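You operate a simulated robot arm through the tools that you are given. There is no shell and no other tool.

You are at the controls of a simulated robot arm. One attempt, no reset.

Task
Crank the fondant on the roller machine down to 4 mm, then set the gap back to 20.
Fine: 6 mm first, then 4 mm; leave it on the sliding board.

The check looks at the end state, three seconds after you hand in, the way a careful person would. Anything else that was tipped, shoved, dropped, spilled or broken makes it a failure.

Robot
A 7-joint arm with a two-finger parallel gripper, fixed in place. Base frame: the origin is at the foot of the arm, x ahead of it, y to its left, z up. Readings come in mm, rad, newtons and seconds.
With the tool pointing down near the work surface it reaches from about 300 to 720 mm from the base axis. Its first joint turns from -2.897 to 2.897 rad. Payload 1.57 kg.
The tool frame sits at the grasp point between the pads (the TCP): z along the fingers, y along the line on which they close. The tips reach 30 mm beyond it. The gripper opens to 80 mm. The fingers are 17 mm wide and 12 mm thick; the gripper's body (40 by 82 mm) begins 80 mm behind the TCP.
Orientation is told as [roll, pitch, yaw] about the base's x, y, z axes, in that order, counted from this pose: with the fingers straight down and closing along the base's y, the tool's x points along the base's -x, its y along +y and its z along -z.

Tools
- The arm moves only by the tool send_rows. Its argument "motion" is a list of rows, each an object of numbers (a shift or turn left out is 0, a gripper value left out holds the last): "tx", "ty", "tz": the shift along the tool's x, y, z in units of 250 mm (1.0 is 250 mm); "rx", "ry", "rz": the turn, a rotation vector about the tool's x, y, z in units of 120 degrees (1.0 is 120 degrees); "gripper": the closure in counts, from 0 (fully open) to 255 (shut). In form: [{"tx": .., "ty": .., "tz": .., "rx": .., "ry": .., "rz": .., "gripper": ..}, ...]. A call has 1 to 20 rows; each row is the pose to reach, as a shift and turn from the pose commanded when the call began, along the tool's axes at that moment. A call with a number of a shift or a turn outside -1 to 1 is refused whole. A row lasts 0.2 s, in which the tool goes at most 50 mm and 0.15 rad; a call with a longer step from one row to the next is refused whole, and so is a gripper value outside its range. A pose out of reach is approached as far as the arm can. The call stops where the force on the tool passes 40 N (or 10 N more than at its start, if that is more) or the arm is blocked; 0.2 s more then pass. Each finger travels about 72 mm/s and halts on what it meets, pressing with about 21 N; the grip force reading is that of the motor and also rises with nothing between the fingers. The clock runs only during rows and for 0.2 s after the last one: add rows that repeat a pose to give the fingers time. It gives the time, the measured TCP pose, the force on the tool (base axes), the opening and the grip force at its end, in the units of the frame above (readings bear some noise), with the torque about the TCP (base axes, N m) and any sound that the robot's microphone picked up, and new pictures: "pictures" is both (left out), scene, wrist or none.
- Cameras (640 x 400 px; columns grow to the right, rows downward): "scene" is fixed at [37.5, 497.4, 1540.6]; the picture's right is [-0.70, -0.71, 0.00], its down [-0.23, 0.23, -0.95] and it looks along [0.67, -0.66, -0.33] (base axes); focal length 314 px, centre (320, 200). "wrist" rides on the gripper at [72, -7, -122] in the tool frame; the picture's right is [0.09, 1.00, 0.00], its down [-0.84, 0.08, -0.54] and it looks along [-0.54, 0.05, 0.84] (tool axes); focal length 238 px, centre (320, 200). There is no depth. A picture from a camera that has moved, and an enlarged one, comes with that camera's place and axes in the base frame and with its lens. The place of the scene camera against the robot may be out by one fixed shift of up to 25 mm in any direction.
- lift_body(by): slides the trunk up (or, below 0, down) by that many mm; the arm rides with it, the base frame stays. It gives what a move gives, with no picture.
- close_up(camera, box): a new picture of the part [left, top, right, bottom] of that camera's present view, enlarged. It takes no simulated time.
- close_job(): hands the job in; it is judged then, once.

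Nothing tells you positions but the pictures and the camera data. Unless the task says otherwise, let go and move clear before handing in.

The tools are called after ">>>" by a JSON object that holds its "method" and its "body". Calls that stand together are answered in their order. send_rows: Moves the arm, as the interface text tells. Its arguments: {"type":"object","properties":{"motion":{"type":"array","items":{"type":"object","properties":{"tx":{"type":"number"},"ty":{"type":"number"},"tz":{"type":"number"},"rx":{"type":"number"},"ry":{"type":"number"},"rz":{"type":"number"},"gripper":{"type":"number"}}}},"pictures":{"type":"string","enum":["both","scene","wrist","none"]}},"required":["motion"]} The other tools are called the same way: lift_body (by) slides the trunk up or down; close_up (camera, box) takes an enlarged picture of a part of a camera's view; close_job () hands the job in.

At the start:

```text
time_s: 0.0
tcp_pos: [405.4, -1.8, 1368.7]
tcp_rot: [0.0, -0.001, 0.0]
contact_force: [-0.7, 0.4, -0.1]
wrist_torque: [-0.01, 0.0, 0.03]
opening: 80.1
finger_force: 0.1
trunk travel left (down, up): [-375.0, 105.0]
```

scene: 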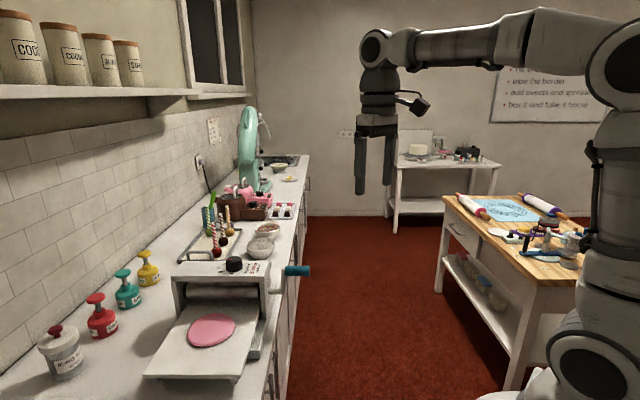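
wrist: 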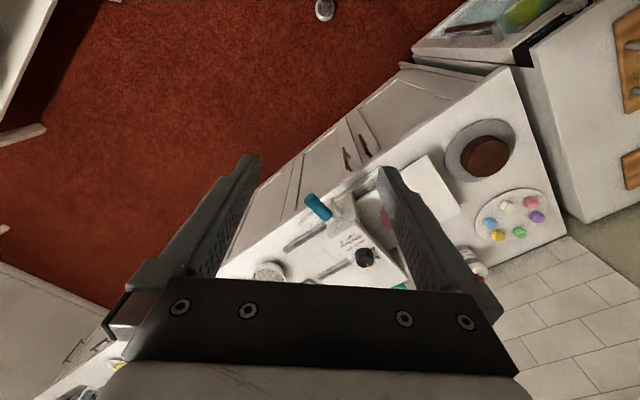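

I see a roller machine on the left counter with a pink fondant disc on its white sliding board, a black knob on top and a blue-handled crank on its side. I'll take enlarged pictures first to locate things.

>>> {"method": "close_up", "body": {"camera": "scene", "box": [130, 230, 330, 390]}}

>>> {"method": "close_up", "body": {"camera": "wrist", "box": [230, 140, 510, 300]}}

>>> {"method": "close_up", "body": {"camera": "scene", "box": [210, 245, 320, 315]}}

```text
2.50 times, centred on (230, 310) of scene
camera zoom: at [37.5, 497.4, 1540.6], right [-0.7, -0.71, 0.0], down [-0.23, 0.23, -0.95], along [0.67, -0.66, -0.33], focal length 784 px, centre (545, -75)
```

zoom: 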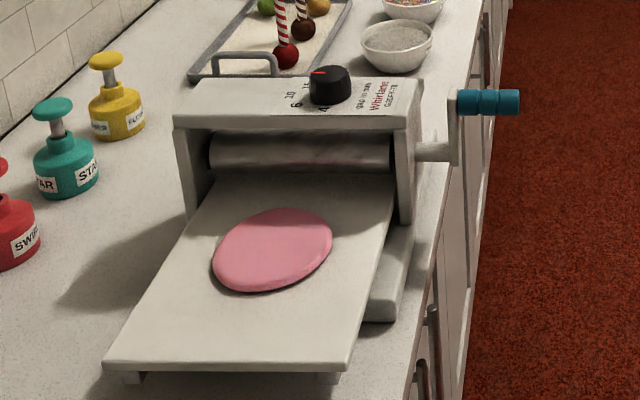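

```text
2.29 times, centred on (370, 220) of wrist
camera zoom: at [332.5, -8.4, 1491.5], right [-0.09, 1.0, 0.0], down [0.84, 0.08, 0.54], along [0.54, 0.05, -0.84], focal length 545 px, centre (206, 154)
```

zoom: 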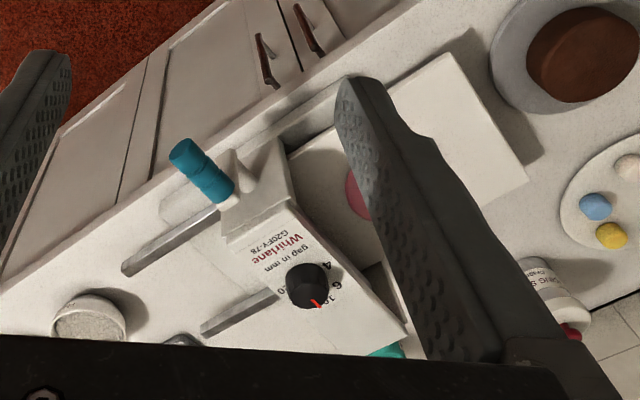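

```text
5.71 times, centred on (265, 280) of scene
camera zoom: at [37.5, 497.4, 1540.6], right [-0.7, -0.71, 0.0], down [-0.23, 0.23, -0.95], along [0.67, -0.66, -0.33], focal length 1791 px, centre (634, -257)
```

zoom: 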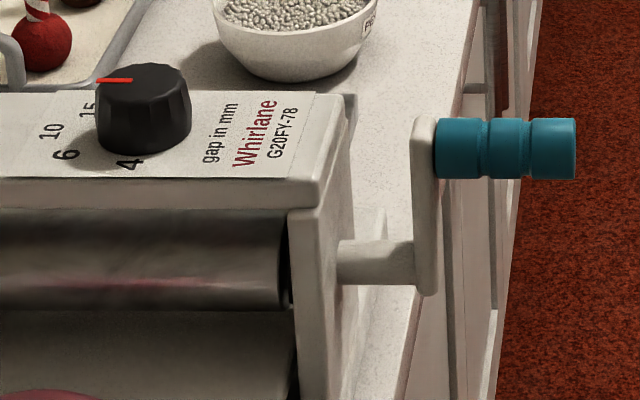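

I place the knob near [740, 135, 1090] and the crank handle near [617, 14, 1075]. I'll check the signs and neighbouring objects for more information before moving.

>>> {"method": "close_up", "body": {"camera": "scene", "box": [480, 60, 620, 130]}}

>>> {"method": "close_up", "body": {"camera": "scene", "box": [180, 110, 260, 180]}}

>>> {"method": "close_up", "body": {"camera": "scene", "box": [180, 170, 320, 270]}}

>>> {"method": "close_up", "body": {"camera": "scene", "box": [140, 290, 300, 390]}}

>>> {"method": "close_up", "body": {"camera": "wrist", "box": [320, 200, 440, 300]}}

```text
4.57 times, centred on (550, 95) of scene
camera zoom: at [37.5, 497.4, 1540.6], right [-0.7, -0.71, 0.0], down [-0.23, 0.23, -0.95], along [0.67, -0.66, -0.33], focal length 1433 px, centre (-731, 680)
```

zoom: 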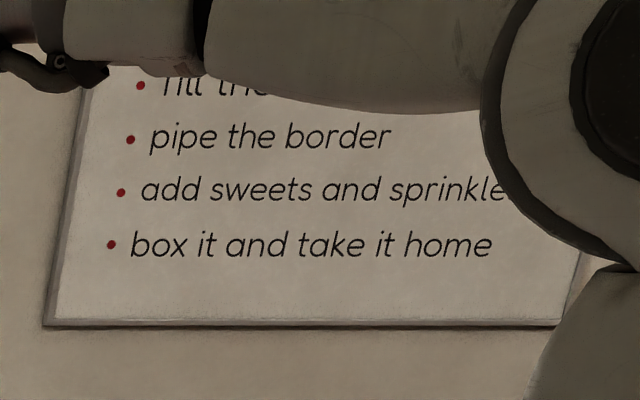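

```text
5.71 times, centred on (220, 145) of scene
camera zoom: at [37.5, 497.4, 1540.6], right [-0.7, -0.71, 0.0], down [-0.23, 0.23, -0.95], along [0.67, -0.66, -0.33], focal length 1791 px, centre (891, 514)
```

zoom: 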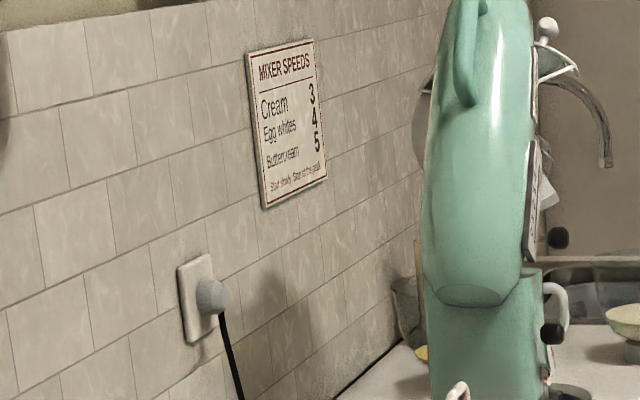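

```text
4.00 times, centred on (250, 220) of scene
camera zoom: at [37.5, 497.4, 1540.6], right [-0.7, -0.71, 0.0], down [-0.23, 0.23, -0.95], along [0.67, -0.66, -0.33], focal length 1254 px, centre (600, 120)
```

zoom: 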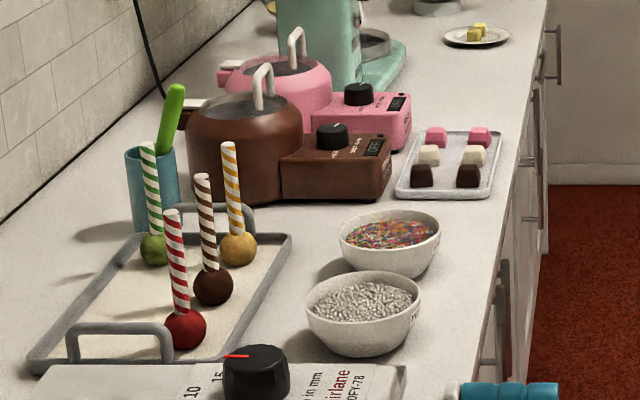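

```text
4.00 times, centred on (220, 340) of scene
camera zoom: at [37.5, 497.4, 1540.6], right [-0.7, -0.71, 0.0], down [-0.23, 0.23, -0.95], along [0.67, -0.66, -0.33], focal length 1254 px, centre (720, -360)
```

zoom: 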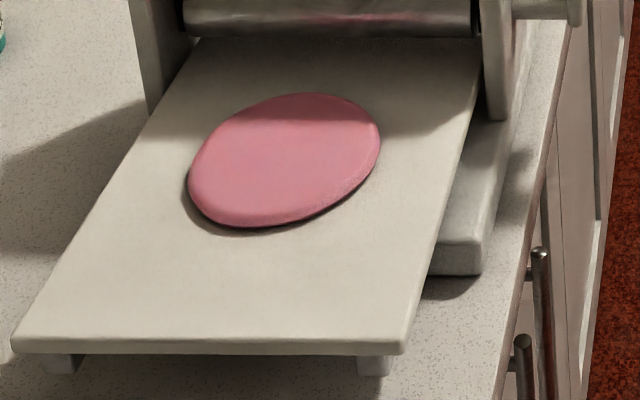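

```text
4.00 times, centred on (380, 250) of wrist
camera zoom: at [332.5, -8.4, 1491.5], right [-0.09, 1.0, 0.0], down [0.84, 0.08, 0.54], along [0.54, 0.05, -0.84], focal length 953 px, centre (80, 0)
```

zoom: 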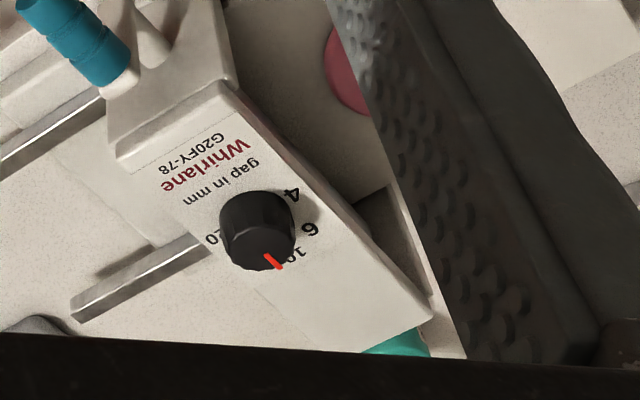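

The dial shows 4, 6, 10, 15 and 20, and its pointer looks to be at about 10. Rails run behind the machine toward a tray of cake pops, so I'll raise the trunk a bit and bring the wrist camera closer to read the dial and check clearance behind.

>>> {"method": "lift_body", "body": {"by": 100}}

```text
time_s: 1.3
tcp_pos: [404.2, -2.2, 1469.2]
tcp_rot: [0.0, 0.001, -0.001]
contact_force: [-0.4, 0.7, -0.5]
wrist_torque: [0.01, -0.01, -0.01]
opening: 80.0
finger_force: 0.1
trunk travel left (down, up): [-475.0, 5.0]
```

The trunk is up and the TCP is at about z 1469. Now I'll move toward the knob, staying well above it, for a closer wrist view.

>>> {"method": "send_rows", "body": {"motion": [{"tx": -0.0975, "ty": 0.061, "tz": 0.089}, {"tx": -0.195, "ty": 0.122, "tz": 0.178}, {"tx": -0.2925, "ty": 0.183, "tz": 0.267}, {"tx": -0.39, "ty": 0.244, "tz": 0.356}, {"tx": -0.4875, "ty": 0.305, "tz": 0.445}, {"tx": -0.585, "ty": 0.366, "tz": 0.534}, {"tx": -0.6825, "ty": 0.427, "tz": 0.623}, {"tx": -0.78, "ty": 0.488, "tz": 0.712}]}}

```text
time_s: 3.1
tcp_pos: [601.2, 120.3, 1286.6]
tcp_rot: [0.001, 0.001, 0.0]
contact_force: [0.0, 0.5, -0.2]
wrist_torque: [-0.02, 0.02, 0.01]
opening: 80.2
finger_force: 0.0
trunk travel left (down, up): [-475.0, 5.0]
camera wrist: at [528.5, 114.3, 1410.8], right [-0.09, 1.0, 0.0], down [0.84, 0.08, 0.54], along [0.54, 0.05, -0.84], focal length 238 px, centre (320, 200)
```

scene: 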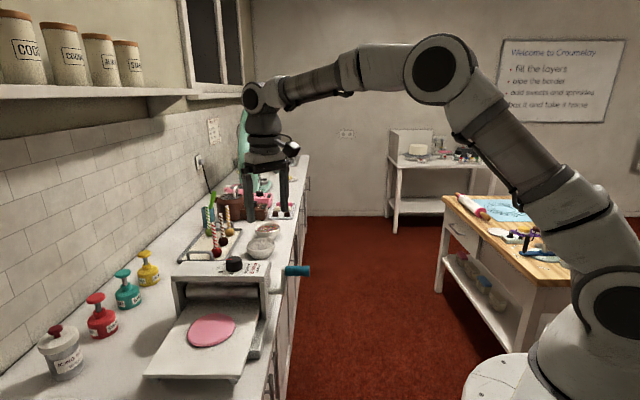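
wrist: 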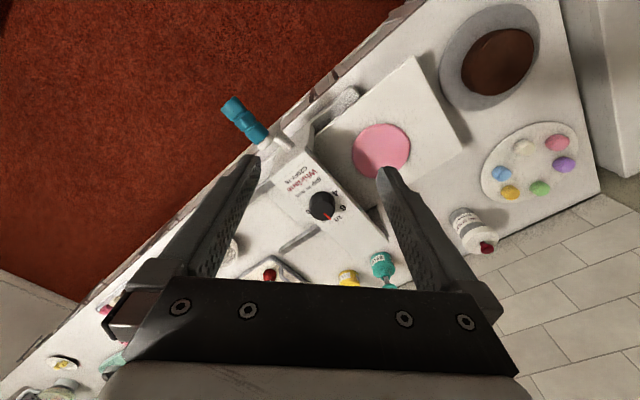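

I can now see the machine from above: board and fondant toward −x/+y, rails and cake-pop tray toward +x/−y. I'll zoom in on the dial, the crank and the rear.

>>> {"method": "close_up", "body": {"camera": "wrist", "box": [270, 160, 390, 235]}}

>>> {"method": "close_up", "body": {"camera": "wrist", "box": [200, 80, 480, 255]}}

>>> {"method": "close_up", "body": {"camera": "wrist", "box": [200, 200, 400, 300]}}

```text
5.33 times, centred on (330, 198) of wrist
camera zoom: at [528.5, 114.3, 1410.8], right [-0.09, 1.0, 0.0], down [0.84, 0.08, 0.54], along [0.54, 0.05, -0.84], focal length 1271 px, centre (267, 213)
```

zoom: 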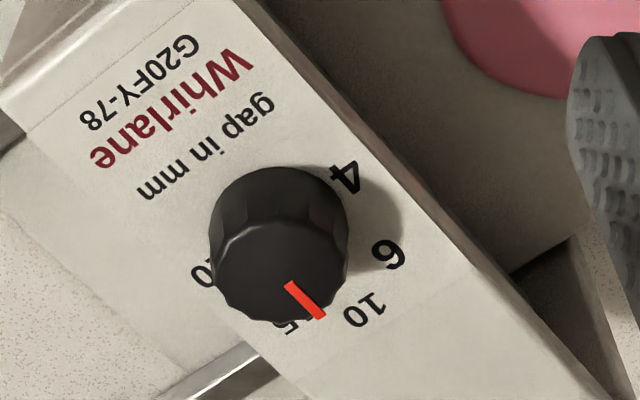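

```text
2.29 times, centred on (340, 168) of wrist
camera zoom: at [528.5, 114.3, 1410.8], right [-0.09, 1.0, 0.0], down [0.84, 0.08, 0.54], along [0.54, 0.05, -0.84], focal length 545 px, centre (274, 274)
```

zoom: 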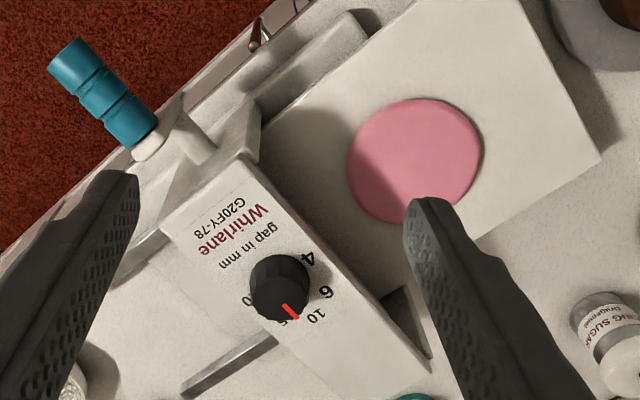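

```text
3.20 times, centred on (300, 250) of wrist
camera zoom: at [528.5, 114.3, 1410.8], right [-0.09, 1.0, 0.0], down [0.84, 0.08, 0.54], along [0.54, 0.05, -0.84], focal length 763 px, centre (384, 40)
```

zoom: 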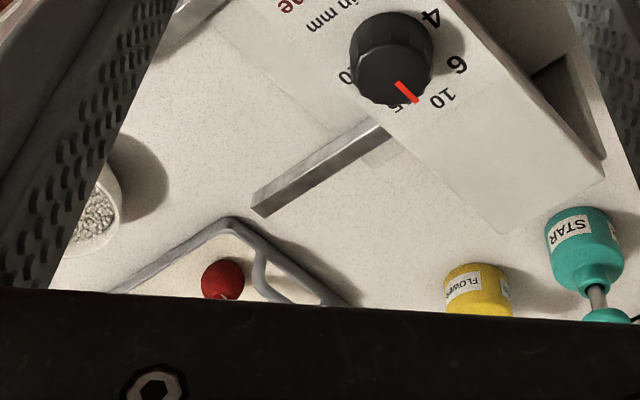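

The machine sits at about 45°. I place the knob top near [755, 140, 1089], the handle middle near [628, 16, 1063], and the dial's 10 toward the wall. I'll turn the wrist so its camera looks straight down on the dial.

>>> {"method": "send_rows", "body": {"motion": [{"tx": -0.0247, "ty": 0.0174, "tz": 0.0091, "rz": -0.0625}, {"tx": -0.0494, "ty": 0.0349, "tz": 0.0183, "rz": -0.125}, {"tx": -0.0741, "ty": 0.0523, "tz": 0.0274, "rz": -0.1875}, {"tx": -0.0988, "ty": 0.0698, "tz": 0.0366, "rz": -0.25}, {"tx": -0.1235, "ty": 0.0872, "tz": 0.0457, "rz": -0.3125}, {"tx": -0.1482, "ty": 0.1046, "tz": 0.0549, "rz": -0.375}, {"tx": -0.1729, "ty": 0.1221, "tz": 0.064, "rz": -0.4375}, {"tx": -0.1976, "ty": 0.1395, "tz": 0.0732, "rz": -0.5}, {"tx": -0.2223, "ty": 0.157, "tz": 0.0823, "rz": -0.5625}, {"tx": -0.247, "ty": 0.1744, "tz": 0.0915, "rz": -0.625}, {"tx": -0.2717, "ty": 0.1918, "tz": 0.1006, "rz": -0.6875}, {"tx": -0.2964, "ty": 0.2093, "tz": 0.1098, "rz": -0.75}, {"tx": -0.3211, "ty": 0.2267, "tz": 0.1189, "rz": -0.8125}, {"tx": -0.3458, "ty": 0.2442, "tz": 0.1281, "rz": -0.875}, {"tx": -0.3705, "ty": 0.2616, "tz": 0.1372, "rz": -0.9375}, {"tx": -0.395, "ty": 0.279, "tz": 0.146, "rz": -1.0}]}}

```text
time_s: 6.5
tcp_pos: [675.1, 177.1, 1249.7]
tcp_rot: [0.001, 0.001, 2.097]
contact_force: [-0.5, 0.4, -0.6]
wrist_torque: [0.01, -0.01, 0.0]
opening: 79.8
finger_force: 0.1
out of reach, approached as far as the arm can: row 13, 14, 15, 16
trunk travel left (down, up): [-475.0, 5.0]
camera wrist: at [715.3, 119.7, 1372.0], right [-0.82, -0.58, 0.0], down [-0.49, 0.68, 0.54], along [-0.31, 0.44, -0.84], focal length 238 px, centre (320, 200)
```

scene: 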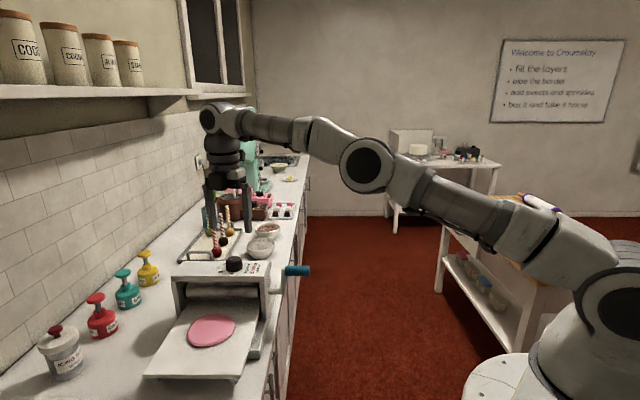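
wrist: 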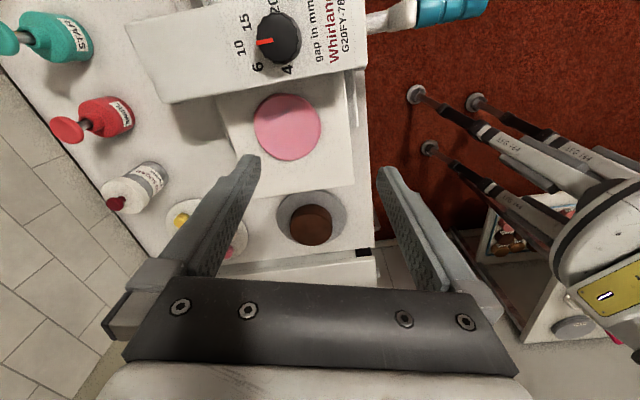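

The arm reached its limit at about r 698 at this height, but the dial is now visible. I'll zoom in to read it.

>>> {"method": "close_up", "body": {"camera": "wrist", "box": [200, 0, 400, 100]}}

>>> {"method": "close_up", "body": {"camera": "wrist", "box": [220, 0, 350, 80]}}

>>> {"method": "close_up", "body": {"camera": "wrist", "box": [120, 0, 500, 200]}}

```text
3.20 times, centred on (300, 50) of wrist
camera zoom: at [715.3, 119.7, 1372.0], right [-0.82, -0.58, 0.0], down [-0.49, 0.68, 0.54], along [-0.31, 0.44, -0.84], focal length 763 px, centre (384, 680)
```

zoom: 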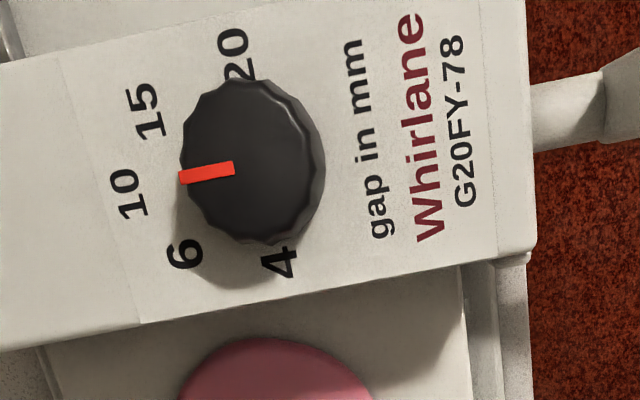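

```text
4.92 times, centred on (285, 40) of wrist
camera zoom: at [715.3, 119.7, 1372.0], right [-0.82, -0.58, 0.0], down [-0.49, 0.68, 0.54], along [-0.31, 0.44, -0.84], focal length 1173 px, centre (492, 988)
```

zoom: 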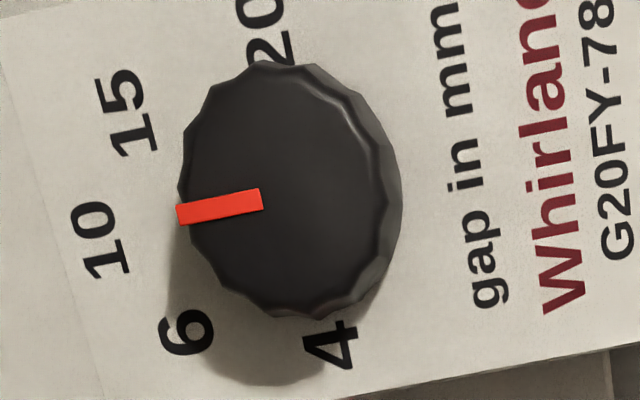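

```text
1.68 times, centred on (310, 100) of wrist
camera zoom: at [715.3, 119.7, 1372.0], right [-0.82, -0.58, 0.0], down [-0.49, 0.68, 0.54], along [-0.31, 0.44, -0.84], focal length 401 px, centre (337, 368)
```

zoom: 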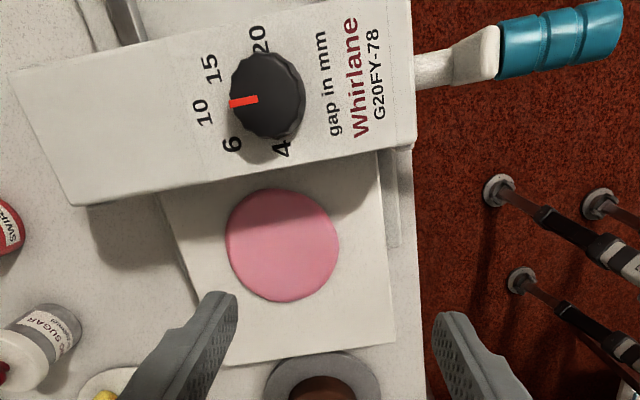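

The dial labels sit at 45° steps and the pointer is exactly on 10, so 6 should be 45° counter‑clockwise seen from above, with 4 another 45°. The knob axis is near (755, 139), r≈768, so I'll probably need to tilt the tool outward; first I'll unwind the yaw.

>>> {"method": "send_rows", "body": {"motion": [{"tx": 0.0103, "ty": 0.0132, "tz": 0.0125, "rz": 0.0625}, {"tx": 0.0205, "ty": 0.0264, "tz": 0.025, "rz": 0.125}, {"tx": 0.0308, "ty": 0.0396, "tz": 0.0375, "rz": 0.1875}, {"tx": 0.041, "ty": 0.0528, "tz": 0.05, "rz": 0.25}, {"tx": 0.0513, "ty": 0.0659, "tz": 0.0625, "rz": 0.3125}, {"tx": 0.0615, "ty": 0.0791, "tz": 0.075, "rz": 0.375}, {"tx": 0.0718, "ty": 0.0923, "tz": 0.0875, "rz": 0.4375}, {"tx": 0.082, "ty": 0.1055, "tz": 0.1, "rz": 0.5}, {"tx": 0.0923, "ty": 0.1187, "tz": 0.1125, "rz": 0.5625}, {"tx": 0.1025, "ty": 0.1319, "tz": 0.125, "rz": 0.625}, {"tx": 0.1128, "ty": 0.1451, "tz": 0.1375, "rz": 0.6875}, {"tx": 0.123, "ty": 0.1583, "tz": 0.15, "rz": 0.75}, {"tx": 0.1333, "ty": 0.1714, "tz": 0.1625, "rz": 0.8125}, {"tx": 0.1435, "ty": 0.1846, "tz": 0.175, "rz": 0.875}, {"tx": 0.1538, "ty": 0.1978, "tz": 0.1875, "rz": 0.9375}, {"tx": 0.164, "ty": 0.211, "tz": 0.2, "rz": 1.0}]}}

```text
time_s: 9.9
tcp_pos: [649.7, 116.0, 1200.6]
tcp_rot: [0.001, 0.003, -0.002]
contact_force: [0.1, 0.4, 0.5]
wrist_torque: [0.03, 0.02, 0.0]
opening: 79.9
finger_force: 0.1
trunk travel left (down, up): [-475.0, 5.0]
camera wrist: at [577.8, 110.0, 1322.3], right [-0.09, 1.0, 0.0], down [0.84, 0.08, 0.54], along [0.54, 0.05, -0.84], focal length 238 px, centre (320, 200)
```

scene: 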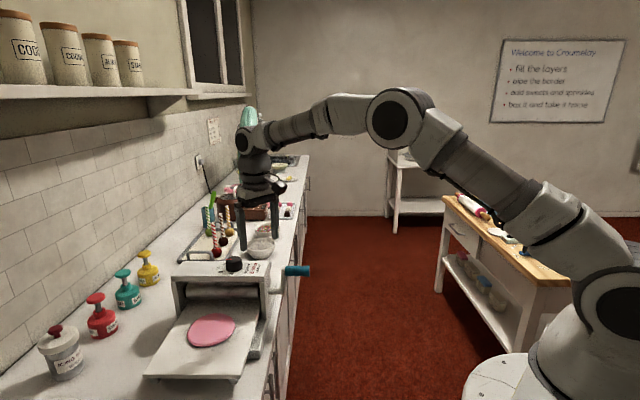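
wrist: 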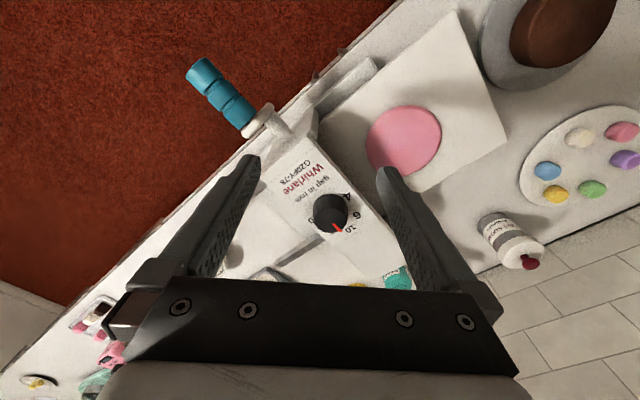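

Back at yaw 0 and closer now. I'll zoom in to refine the knob and handle positions.

>>> {"method": "close_up", "body": {"camera": "wrist", "box": [290, 170, 380, 250]}}

>>> {"method": "close_up", "body": {"camera": "wrist", "box": [170, 40, 340, 160]}}

```text
5.00 times, centred on (335, 210) of wrist
camera zoom: at [577.8, 110.0, 1322.3], right [-0.09, 1.0, 0.0], down [0.84, 0.08, 0.54], along [0.54, 0.05, -0.84], focal length 1192 px, centre (245, 150)
```

zoom: 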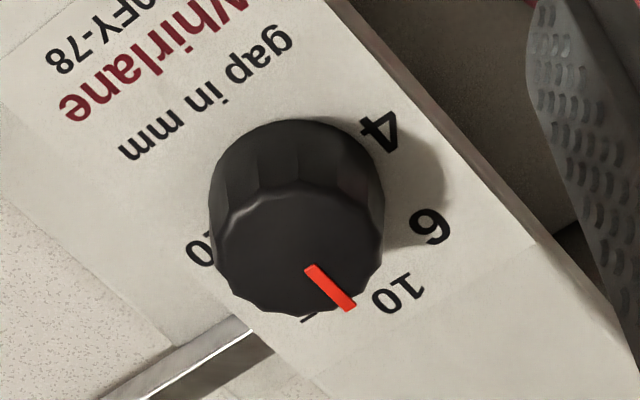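

```text
3.33 times, centred on (255, 100) of wrist
camera zoom: at [577.8, 110.0, 1322.3], right [-0.09, 1.0, 0.0], down [0.84, 0.08, 0.54], along [0.54, 0.05, -0.84], focal length 794 px, centre (537, 533)
```

zoom: 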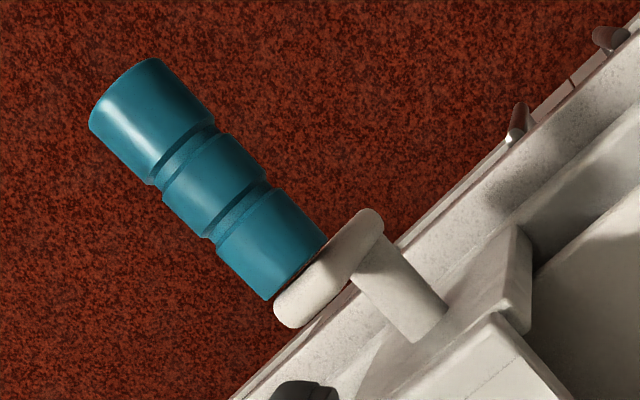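

Refined: knob axis (754.5, 139), top z≈1091, panel z≈1064, and knob diameter ≈42 mm. The handle middle is [627, 16.5, 1066], its axis is at about 45.5° and the crank radius is ≈62. Next is a pre-grasp above the knob with the tool tilted 15° outward.

>>> {"method": "send_rows", "body": {"motion": [{"tx": -0.0665, "ty": 0.0159, "tz": 0.0363, "rx": 0.0022, "ry": -0.0208, "rz": 0.0166}, {"tx": -0.133, "ty": 0.0319, "tz": 0.0727, "rx": 0.0044, "ry": -0.0415, "rz": 0.0331}, {"tx": -0.1995, "ty": 0.0478, "tz": 0.109, "rx": 0.0066, "ry": -0.0623, "rz": 0.0497}, {"tx": -0.266, "ty": 0.0637, "tz": 0.1453, "rx": 0.0087, "ry": -0.083, "rz": 0.0663}, {"tx": -0.3325, "ty": 0.0797, "tz": 0.1817, "rx": 0.0109, "ry": -0.1038, "rz": 0.0828}, {"tx": -0.399, "ty": 0.0956, "tz": 0.218, "rx": 0.0131, "ry": -0.1245, "rz": 0.0994}, {"tx": -0.399, "ty": 0.0956, "tz": 0.218, "rx": 0.0131, "ry": -0.1245, "rz": 0.0994}]}}

```text
time_s: 11.5
tcp_pos: [749.9, 139.0, 1146.5]
tcp_rot: [0.001, -0.262, -0.209]
contact_force: [0.1, 0.3, 0.3]
wrist_torque: [-0.02, 0.0, 0.01]
opening: 80.1
finger_force: 0.1
trunk travel left (down, up): [-475.0, 5.0]
camera wrist: at [649.9, 154.6, 1246.1], right [0.12, 0.99, -0.02], down [0.67, -0.06, 0.74], along [0.73, -0.11, -0.67], focal length 238 px, centre (320, 200)
```

scene: 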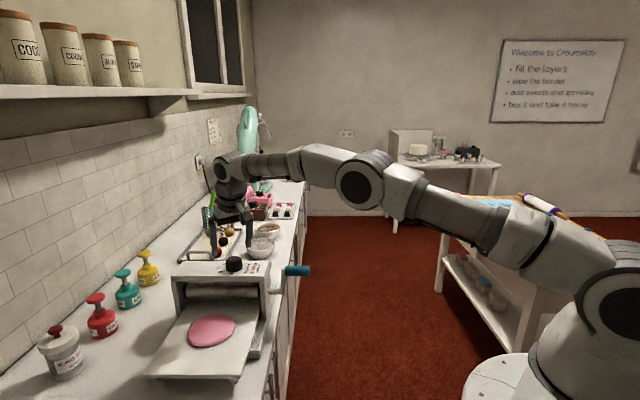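
wrist: 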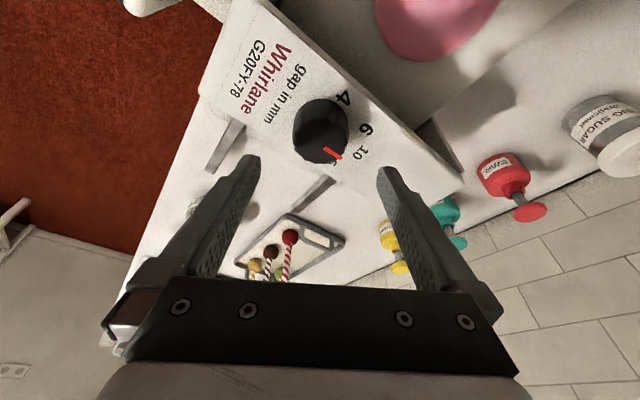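

The pose was reached with no limits hit, and the knob looks centred between the fingers. A quick zoom will verify that.

>>> {"method": "close_up", "body": {"camera": "wrist", "box": [240, 60, 400, 200]}}

```text
2.86 times, centred on (320, 130) of wrist
camera zoom: at [649.9, 154.6, 1246.1], right [0.12, 0.99, -0.02], down [0.67, -0.06, 0.74], along [0.73, -0.11, -0.67], focal length 681 px, centre (320, 400)
```

zoom: 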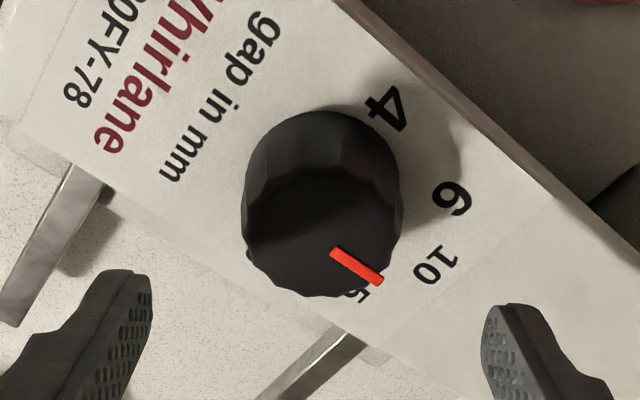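

The knob is centred within about 1 mm. I'll descend 46 mm vertically with the fingers open, then close on the knob.

>>> {"method": "send_rows", "body": {"motion": [{"tx": 0.0119, "ty": 0.0015, "tz": 0.0444}, {"tx": 0.0238, "ty": 0.003, "tz": 0.0889}, {"tx": 0.0357, "ty": 0.0045, "tz": 0.1333}, {"tx": 0.0476, "ty": 0.006, "tz": 0.1777}, {"tx": 0.0476, "ty": 0.006, "tz": 0.1777}]}}

```text
time_s: 12.7
tcp_pos: [750.3, 141.7, 1099.8]
tcp_rot: [-0.001, -0.262, -0.209]
contact_force: [-0.3, 0.2, 0.2]
wrist_torque: [-0.02, 0.0, 0.01]
opening: 80.1
finger_force: 0.1
trunk travel left (down, up): [-475.0, 5.0]
camera wrist: at [648.6, 156.0, 1199.2], right [0.12, 0.99, -0.02], down [0.67, -0.06, 0.74], along [0.73, -0.1, -0.67], focal length 238 px, centre (320, 200)
```

scene: 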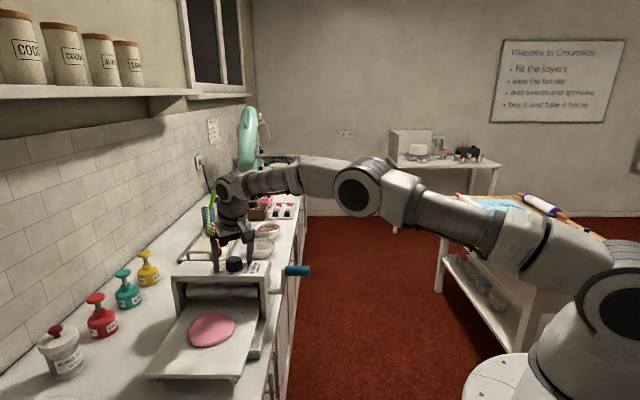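
wrist: 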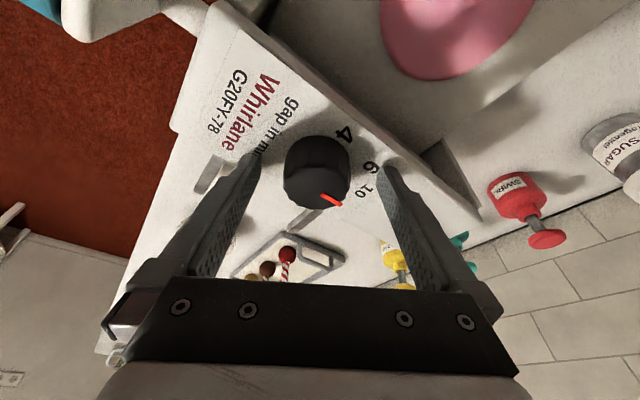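

>>> {"method": "close_up", "body": {"camera": "wrist", "box": [220, 110, 420, 235]}}

```text
3.20 times, centred on (320, 172) of wrist
camera zoom: at [648.6, 156.0, 1199.2], right [0.12, 0.99, -0.02], down [0.67, -0.06, 0.74], along [0.73, -0.1, -0.67], focal length 763 px, centre (320, 288)
```

zoom: 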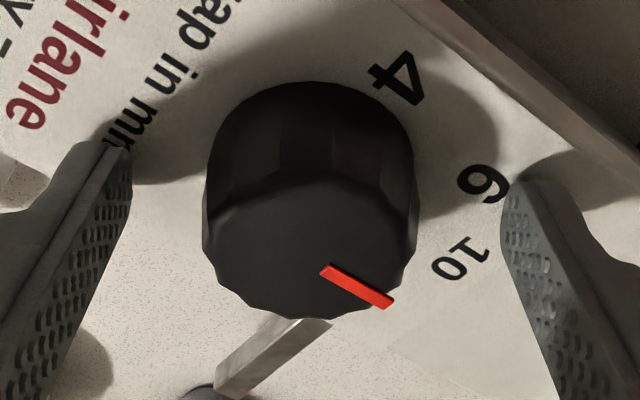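

The knob sits about 2 mm toward −y of the finger centre. I'll shift by −2 mm and close on it.

>>> {"method": "send_rows", "body": {"motion": [{"ty": -0.008, "gripper": 0}, {"ty": -0.008, "gripper": 120}, {"ty": -0.008, "gripper": 255}, {"ty": -0.008, "gripper": 255}, {"ty": -0.008, "gripper": 255}]}}

```text
time_s: 13.9
tcp_pos: [749.5, 139.2, 1099.8]
tcp_rot: [0.001, -0.262, -0.209]
contact_force: [0.9, -1.3, 0.2]
wrist_torque: [-0.03, -0.06, 0.0]
opening: 43.1
finger_force: 45.4
trunk travel left (down, up): [-475.0, 5.0]
camera wrist: at [648.8, 153.9, 1199.0], right [0.12, 0.99, -0.02], down [0.67, -0.06, 0.74], along [0.73, -0.1, -0.67], focal length 238 px, centre (320, 200)
```

scene: 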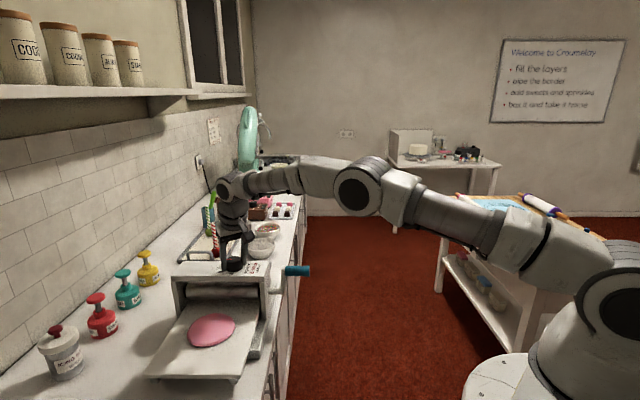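
wrist: 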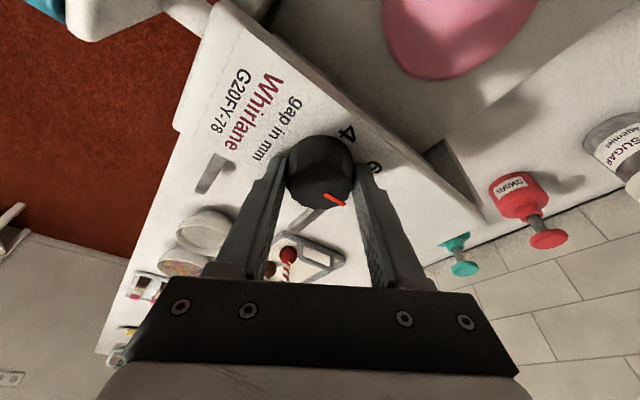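

The knob is gripped (opening 43 mm, low side force). Now I'll turn it +45° counter‑clockwise about its vertical axis to reach 6.

>>> {"method": "send_rows", "body": {"motion": [{"tx": -0.0002, "ty": -0.0027, "tz": 0.0, "rx": -0.0162, "rz": -0.0604}, {"tx": -0.0007, "ty": -0.0054, "tz": 0.0002, "rx": -0.0324, "rz": -0.1207}, {"tx": -0.0015, "ty": -0.008, "tz": 0.0004, "rx": -0.0485, "rz": -0.1811}, {"tx": -0.0027, "ty": -0.0104, "tz": 0.0007, "rx": -0.0647, "rz": -0.2415}, {"tx": -0.0042, "ty": -0.0127, "tz": 0.0011, "rx": -0.0809, "rz": -0.3018}, {"tx": -0.0059, "ty": -0.0147, "tz": 0.0016, "rx": -0.097, "rz": -0.3622}, {"tx": -0.0059, "ty": -0.0147, "tz": 0.0016, "rx": -0.097, "rz": -0.3622}]}}

```text
time_s: 15.5
tcp_pos: [750.7, 136.6, 1099.4]
tcp_rot: [-0.001, -0.263, 0.578]
contact_force: [-1.2, 7.6, 2.8]
wrist_torque: [-0.4, 1.16, 0.03]
opening: 43.1
finger_force: 44.8
trunk travel left (down, up): [-475.0, 5.0]
camera wrist: at [668.6, 75.9, 1199.1], right [-0.62, 0.79, -0.02], down [0.52, 0.43, 0.74], along [0.59, 0.45, -0.67], focal length 238 px, centre (320, 200)
```

scene: 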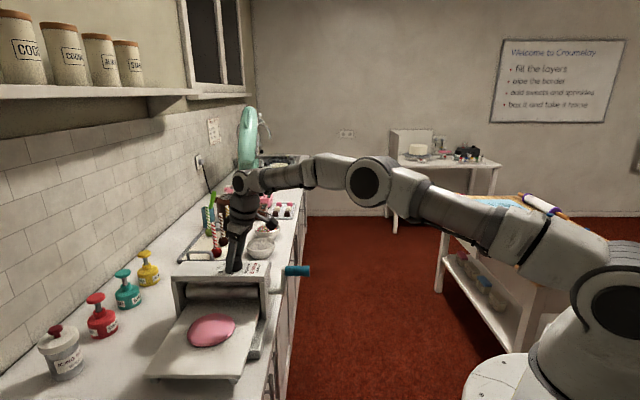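
wrist: 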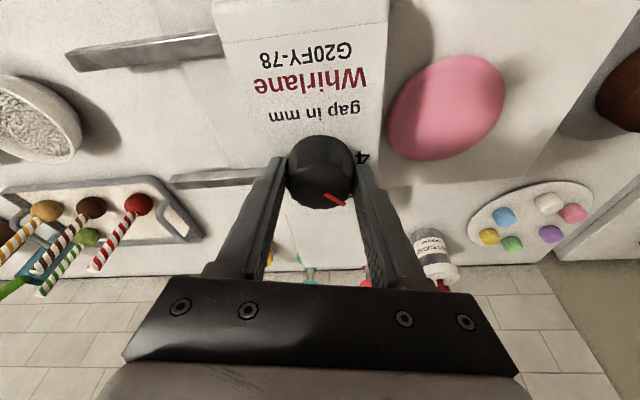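

The knob turned along with the gripper. I'll release, lift and check the pointer against the 6.

>>> {"method": "send_rows", "body": {"motion": [{"gripper": 0}, {"gripper": 0}, {"gripper": 0}, {"tx": -0.0119, "tz": -0.0444, "gripper": 0}, {"tx": -0.0238, "tz": -0.0889}, {"tx": -0.0357, "tz": -0.1333}, {"tx": -0.0476, "tz": -0.1777}, {"tx": -0.0476, "tz": -0.1777}]}}

>>> {"method": "close_up", "body": {"camera": "wrist", "box": [220, 60, 420, 200]}}

>>> {"method": "close_up", "body": {"camera": "scene", "box": [190, 230, 290, 300]}}

```text
time_s: 17.3
tcp_pos: [750.2, 135.0, 1146.4]
tcp_rot: [0.001, -0.262, 0.576]
contact_force: [0.4, 0.0, -0.1]
wrist_torque: [0.03, 0.01, 0.01]
opening: 80.1
finger_force: 0.1
trunk travel left (down, up): [-475.0, 5.0]
camera wrist: at [669.4, 74.6, 1245.0], right [-0.62, 0.79, -0.02], down [0.52, 0.43, 0.74], along [0.59, 0.44, -0.67], focal length 238 px, centre (320, 200)
```

scene: 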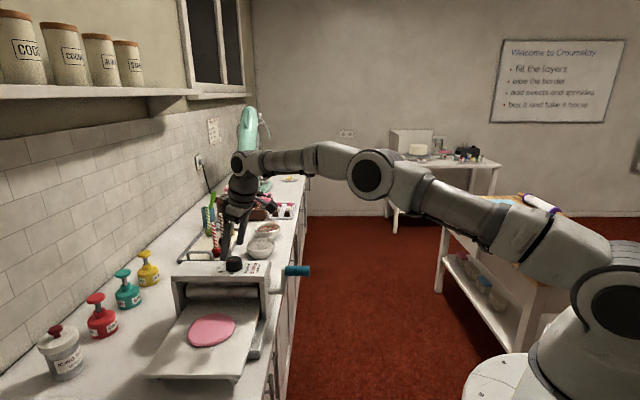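
wrist: 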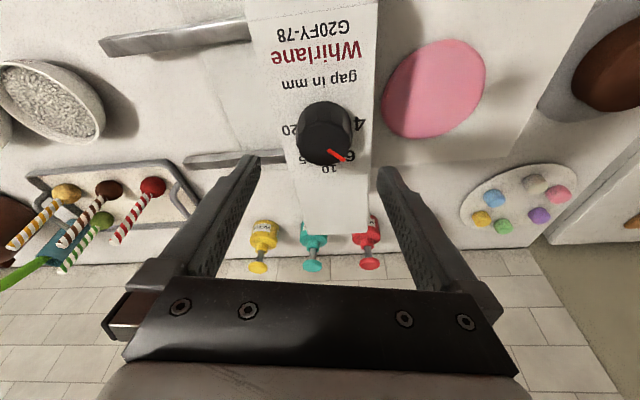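

```text
2.86 times, centred on (320, 130) of wrist
camera zoom: at [669.4, 74.6, 1245.0], right [-0.62, 0.79, -0.02], down [0.52, 0.43, 0.74], along [0.59, 0.44, -0.67], focal length 681 px, centre (320, 400)
```

zoom: 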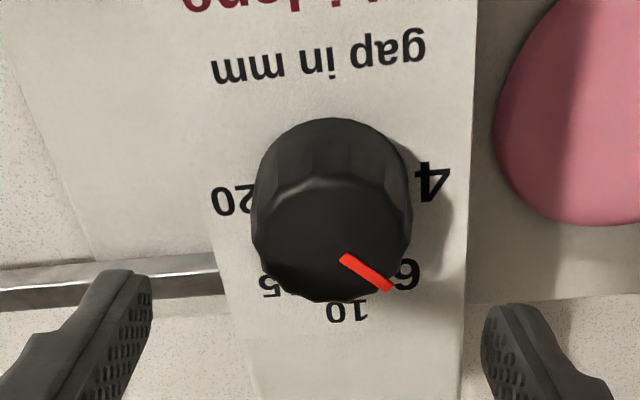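

```text
5.71 times, centred on (240, 265) of scene
camera zoom: at [37.5, 497.4, 1540.6], right [-0.7, -0.71, 0.0], down [-0.23, 0.23, -0.95], along [0.67, -0.66, -0.33], focal length 1791 px, centre (777, -171)
```

zoom: 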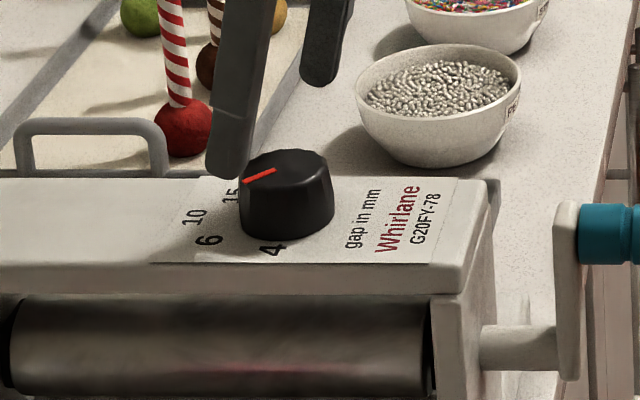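

The pointer now reads about 92°, which is 45° past the 10 position. Labels lie on an ellipse, so I want to confirm the real gap by comparing the roller height with my earlier identical zoom.

>>> {"method": "close_up", "body": {"camera": "scene", "box": [210, 245, 320, 315]}}

>>> {"method": "close_up", "body": {"camera": "scene", "box": [170, 275, 270, 335]}}

>>> {"method": "close_up", "body": {"camera": "wrist", "box": [60, 0, 380, 200]}}

```text
5.71 times, centred on (265, 280) of scene
camera zoom: at [37.5, 497.4, 1540.6], right [-0.7, -0.71, 0.0], down [-0.23, 0.23, -0.95], along [0.67, -0.66, -0.33], focal length 1791 px, centre (634, -257)
```

zoom: 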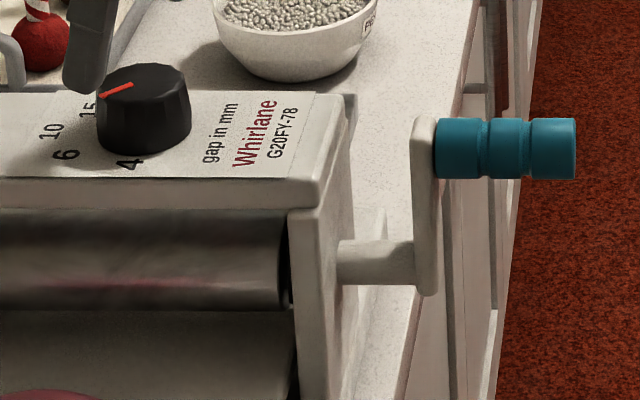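

```text
6.40 times, centred on (220, 305) of scene
camera zoom: at [37.5, 497.4, 1540.6], right [-0.7, -0.71, 0.0], down [-0.23, 0.23, -0.95], along [0.67, -0.66, -0.33], focal length 2006 px, centre (960, -472)
```

zoom: 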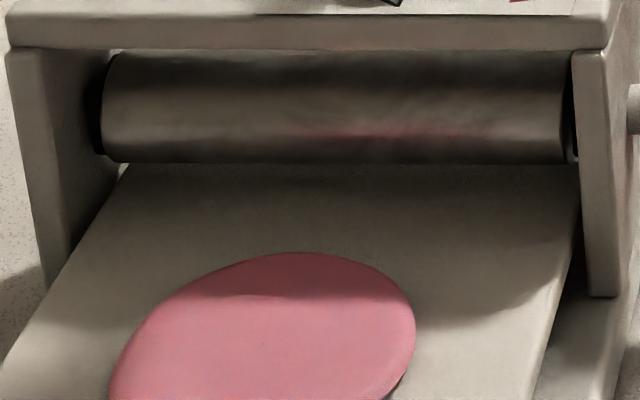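

```text
2.00 times, centred on (220, 100) of wrist
camera zoom: at [669.4, 74.6, 1245.0], right [-0.62, 0.79, -0.02], down [0.52, 0.43, 0.74], along [0.59, 0.44, -0.67], focal length 477 px, centre (520, 400)
```

zoom: 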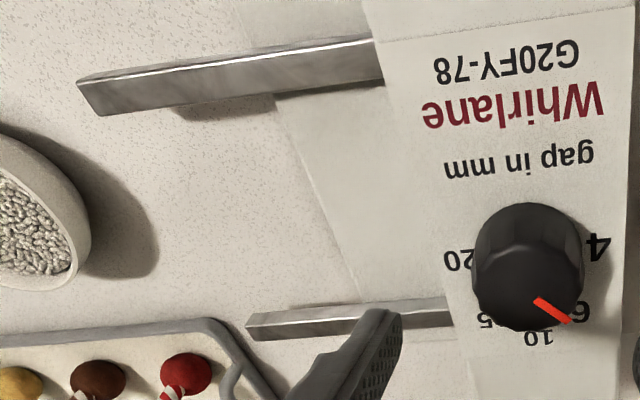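

The roller height gives no feedback, so I'll trust the even 45° steps: 6 should be set. The rails end well before the tray and bowl, which is good. Next I'll move above the crank handle, untilted and with yaw 45.5° so the fingers straddle it.

>>> {"method": "send_rows", "body": {"motion": [{"tx": 0.1041, "ty": -0.0215, "tz": -0.0441, "rx": -0.0023, "ry": 0.0208, "rz": -0.0173}, {"tx": 0.2081, "ty": -0.0431, "tz": -0.0883, "rx": -0.0045, "ry": 0.0415, "rz": -0.0345}, {"tx": 0.3122, "ty": -0.0646, "tz": -0.1324, "rx": -0.0068, "ry": 0.0623, "rz": -0.0518}, {"tx": 0.4163, "ty": -0.0861, "tz": -0.1765, "rx": -0.0091, "ry": 0.083, "rz": -0.0691}, {"tx": 0.5203, "ty": -0.1077, "tz": -0.2207, "rx": -0.0114, "ry": 0.1038, "rz": -0.0863}, {"tx": 0.6244, "ty": -0.1292, "tz": -0.2648, "rx": -0.0136, "ry": 0.1245, "rz": -0.1036}, {"tx": 0.6244, "ty": -0.1292, "tz": -0.2648, "rx": -0.0136, "ry": 0.1245, "rz": -0.1036}]}}

>>> {"method": "close_up", "body": {"camera": "wrist", "box": [220, 60, 420, 200]}}

```text
time_s: 18.9
tcp_pos: [627.3, 15.4, 1166.8]
tcp_rot: [0.0, -0.001, 0.795]
contact_force: [-0.3, -0.6, -0.8]
wrist_torque: [0.0, 0.04, -0.02]
opening: 79.9
finger_force: 0.1
trunk travel left (down, up): [-475.0, 5.0]
camera wrist: at [580.5, -39.7, 1289.9], right [-0.78, 0.63, 0.0], down [0.53, 0.65, 0.54], along [0.34, 0.42, -0.84], focal length 238 px, centre (320, 200)
```

scene: 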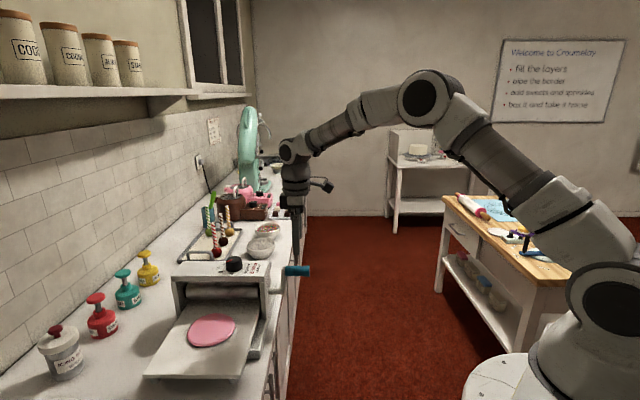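
wrist: 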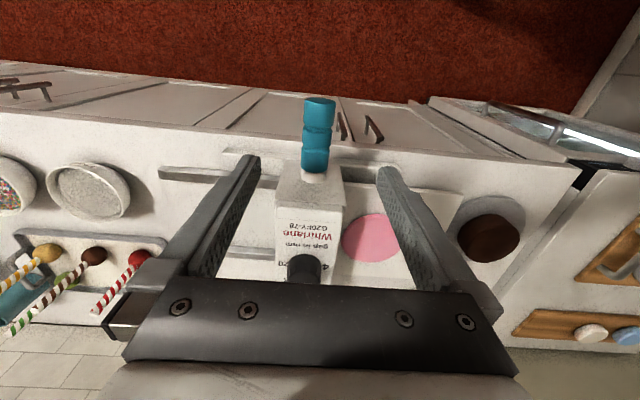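

```text
2.86 times, centred on (320, 130) of wrist
camera zoom: at [580.5, -39.7, 1289.9], right [-0.78, 0.63, 0.0], down [0.53, 0.65, 0.54], along [0.34, 0.42, -0.84], focal length 681 px, centre (320, 400)
```

zoom: 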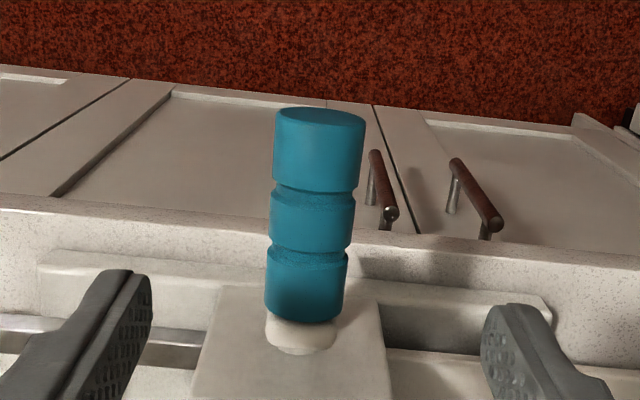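

The handle is centred between the open fingers. I'll descend 100 mm onto it and close.

>>> {"method": "send_rows", "body": {"motion": [{"tz": 0.1}, {"tz": 0.2}, {"tz": 0.3}, {"tz": 0.403}, {"tz": 0.403}, {"tz": 0.403, "gripper": 255}, {"tz": 0.403, "gripper": 255}, {"tz": 0.403, "gripper": 255}, {"tz": 0.403, "gripper": 255}]}}

>>> {"method": "close_up", "body": {"camera": "scene", "box": [130, 230, 330, 390]}}

```text
time_s: 20.9
tcp_pos: [629.9, 14.6, 1068.9]
tcp_rot: [-0.002, -0.002, 0.793]
contact_force: [8.5, -4.8, 3.3]
wrist_torque: [-0.02, -0.13, -0.2]
opening: 28.1
finger_force: 37.9
trunk travel left (down, up): [-475.0, 5.0]
camera wrist: at [582.8, -39.9, 1190.1], right [-0.77, 0.63, 0.0], down [0.53, 0.65, 0.54], along [0.35, 0.42, -0.84], focal length 238 px, centre (320, 200)
```

scene: 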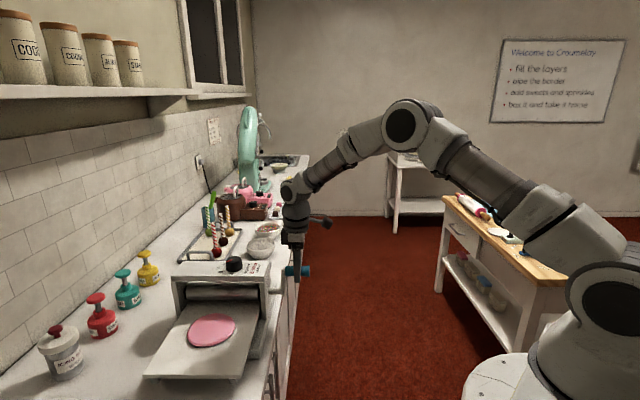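
wrist: 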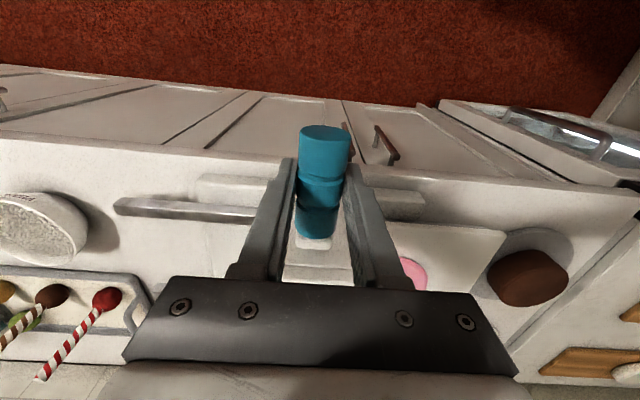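

```text
2.50 times, centred on (230, 310) of scene
camera zoom: at [37.5, 497.4, 1540.6], right [-0.7, -0.71, 0.0], down [-0.23, 0.23, -0.95], along [0.67, -0.66, -0.33], focal length 784 px, centre (545, -75)
```

zoom: 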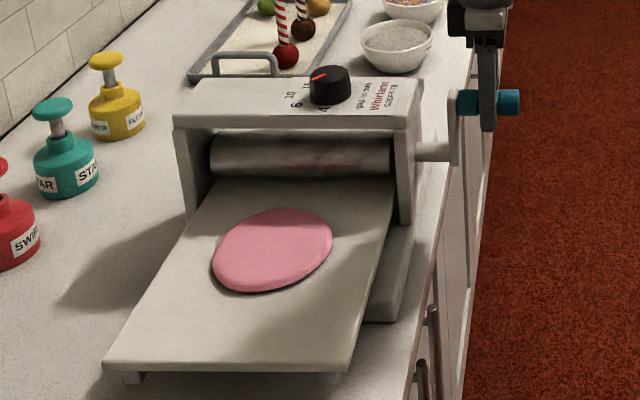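

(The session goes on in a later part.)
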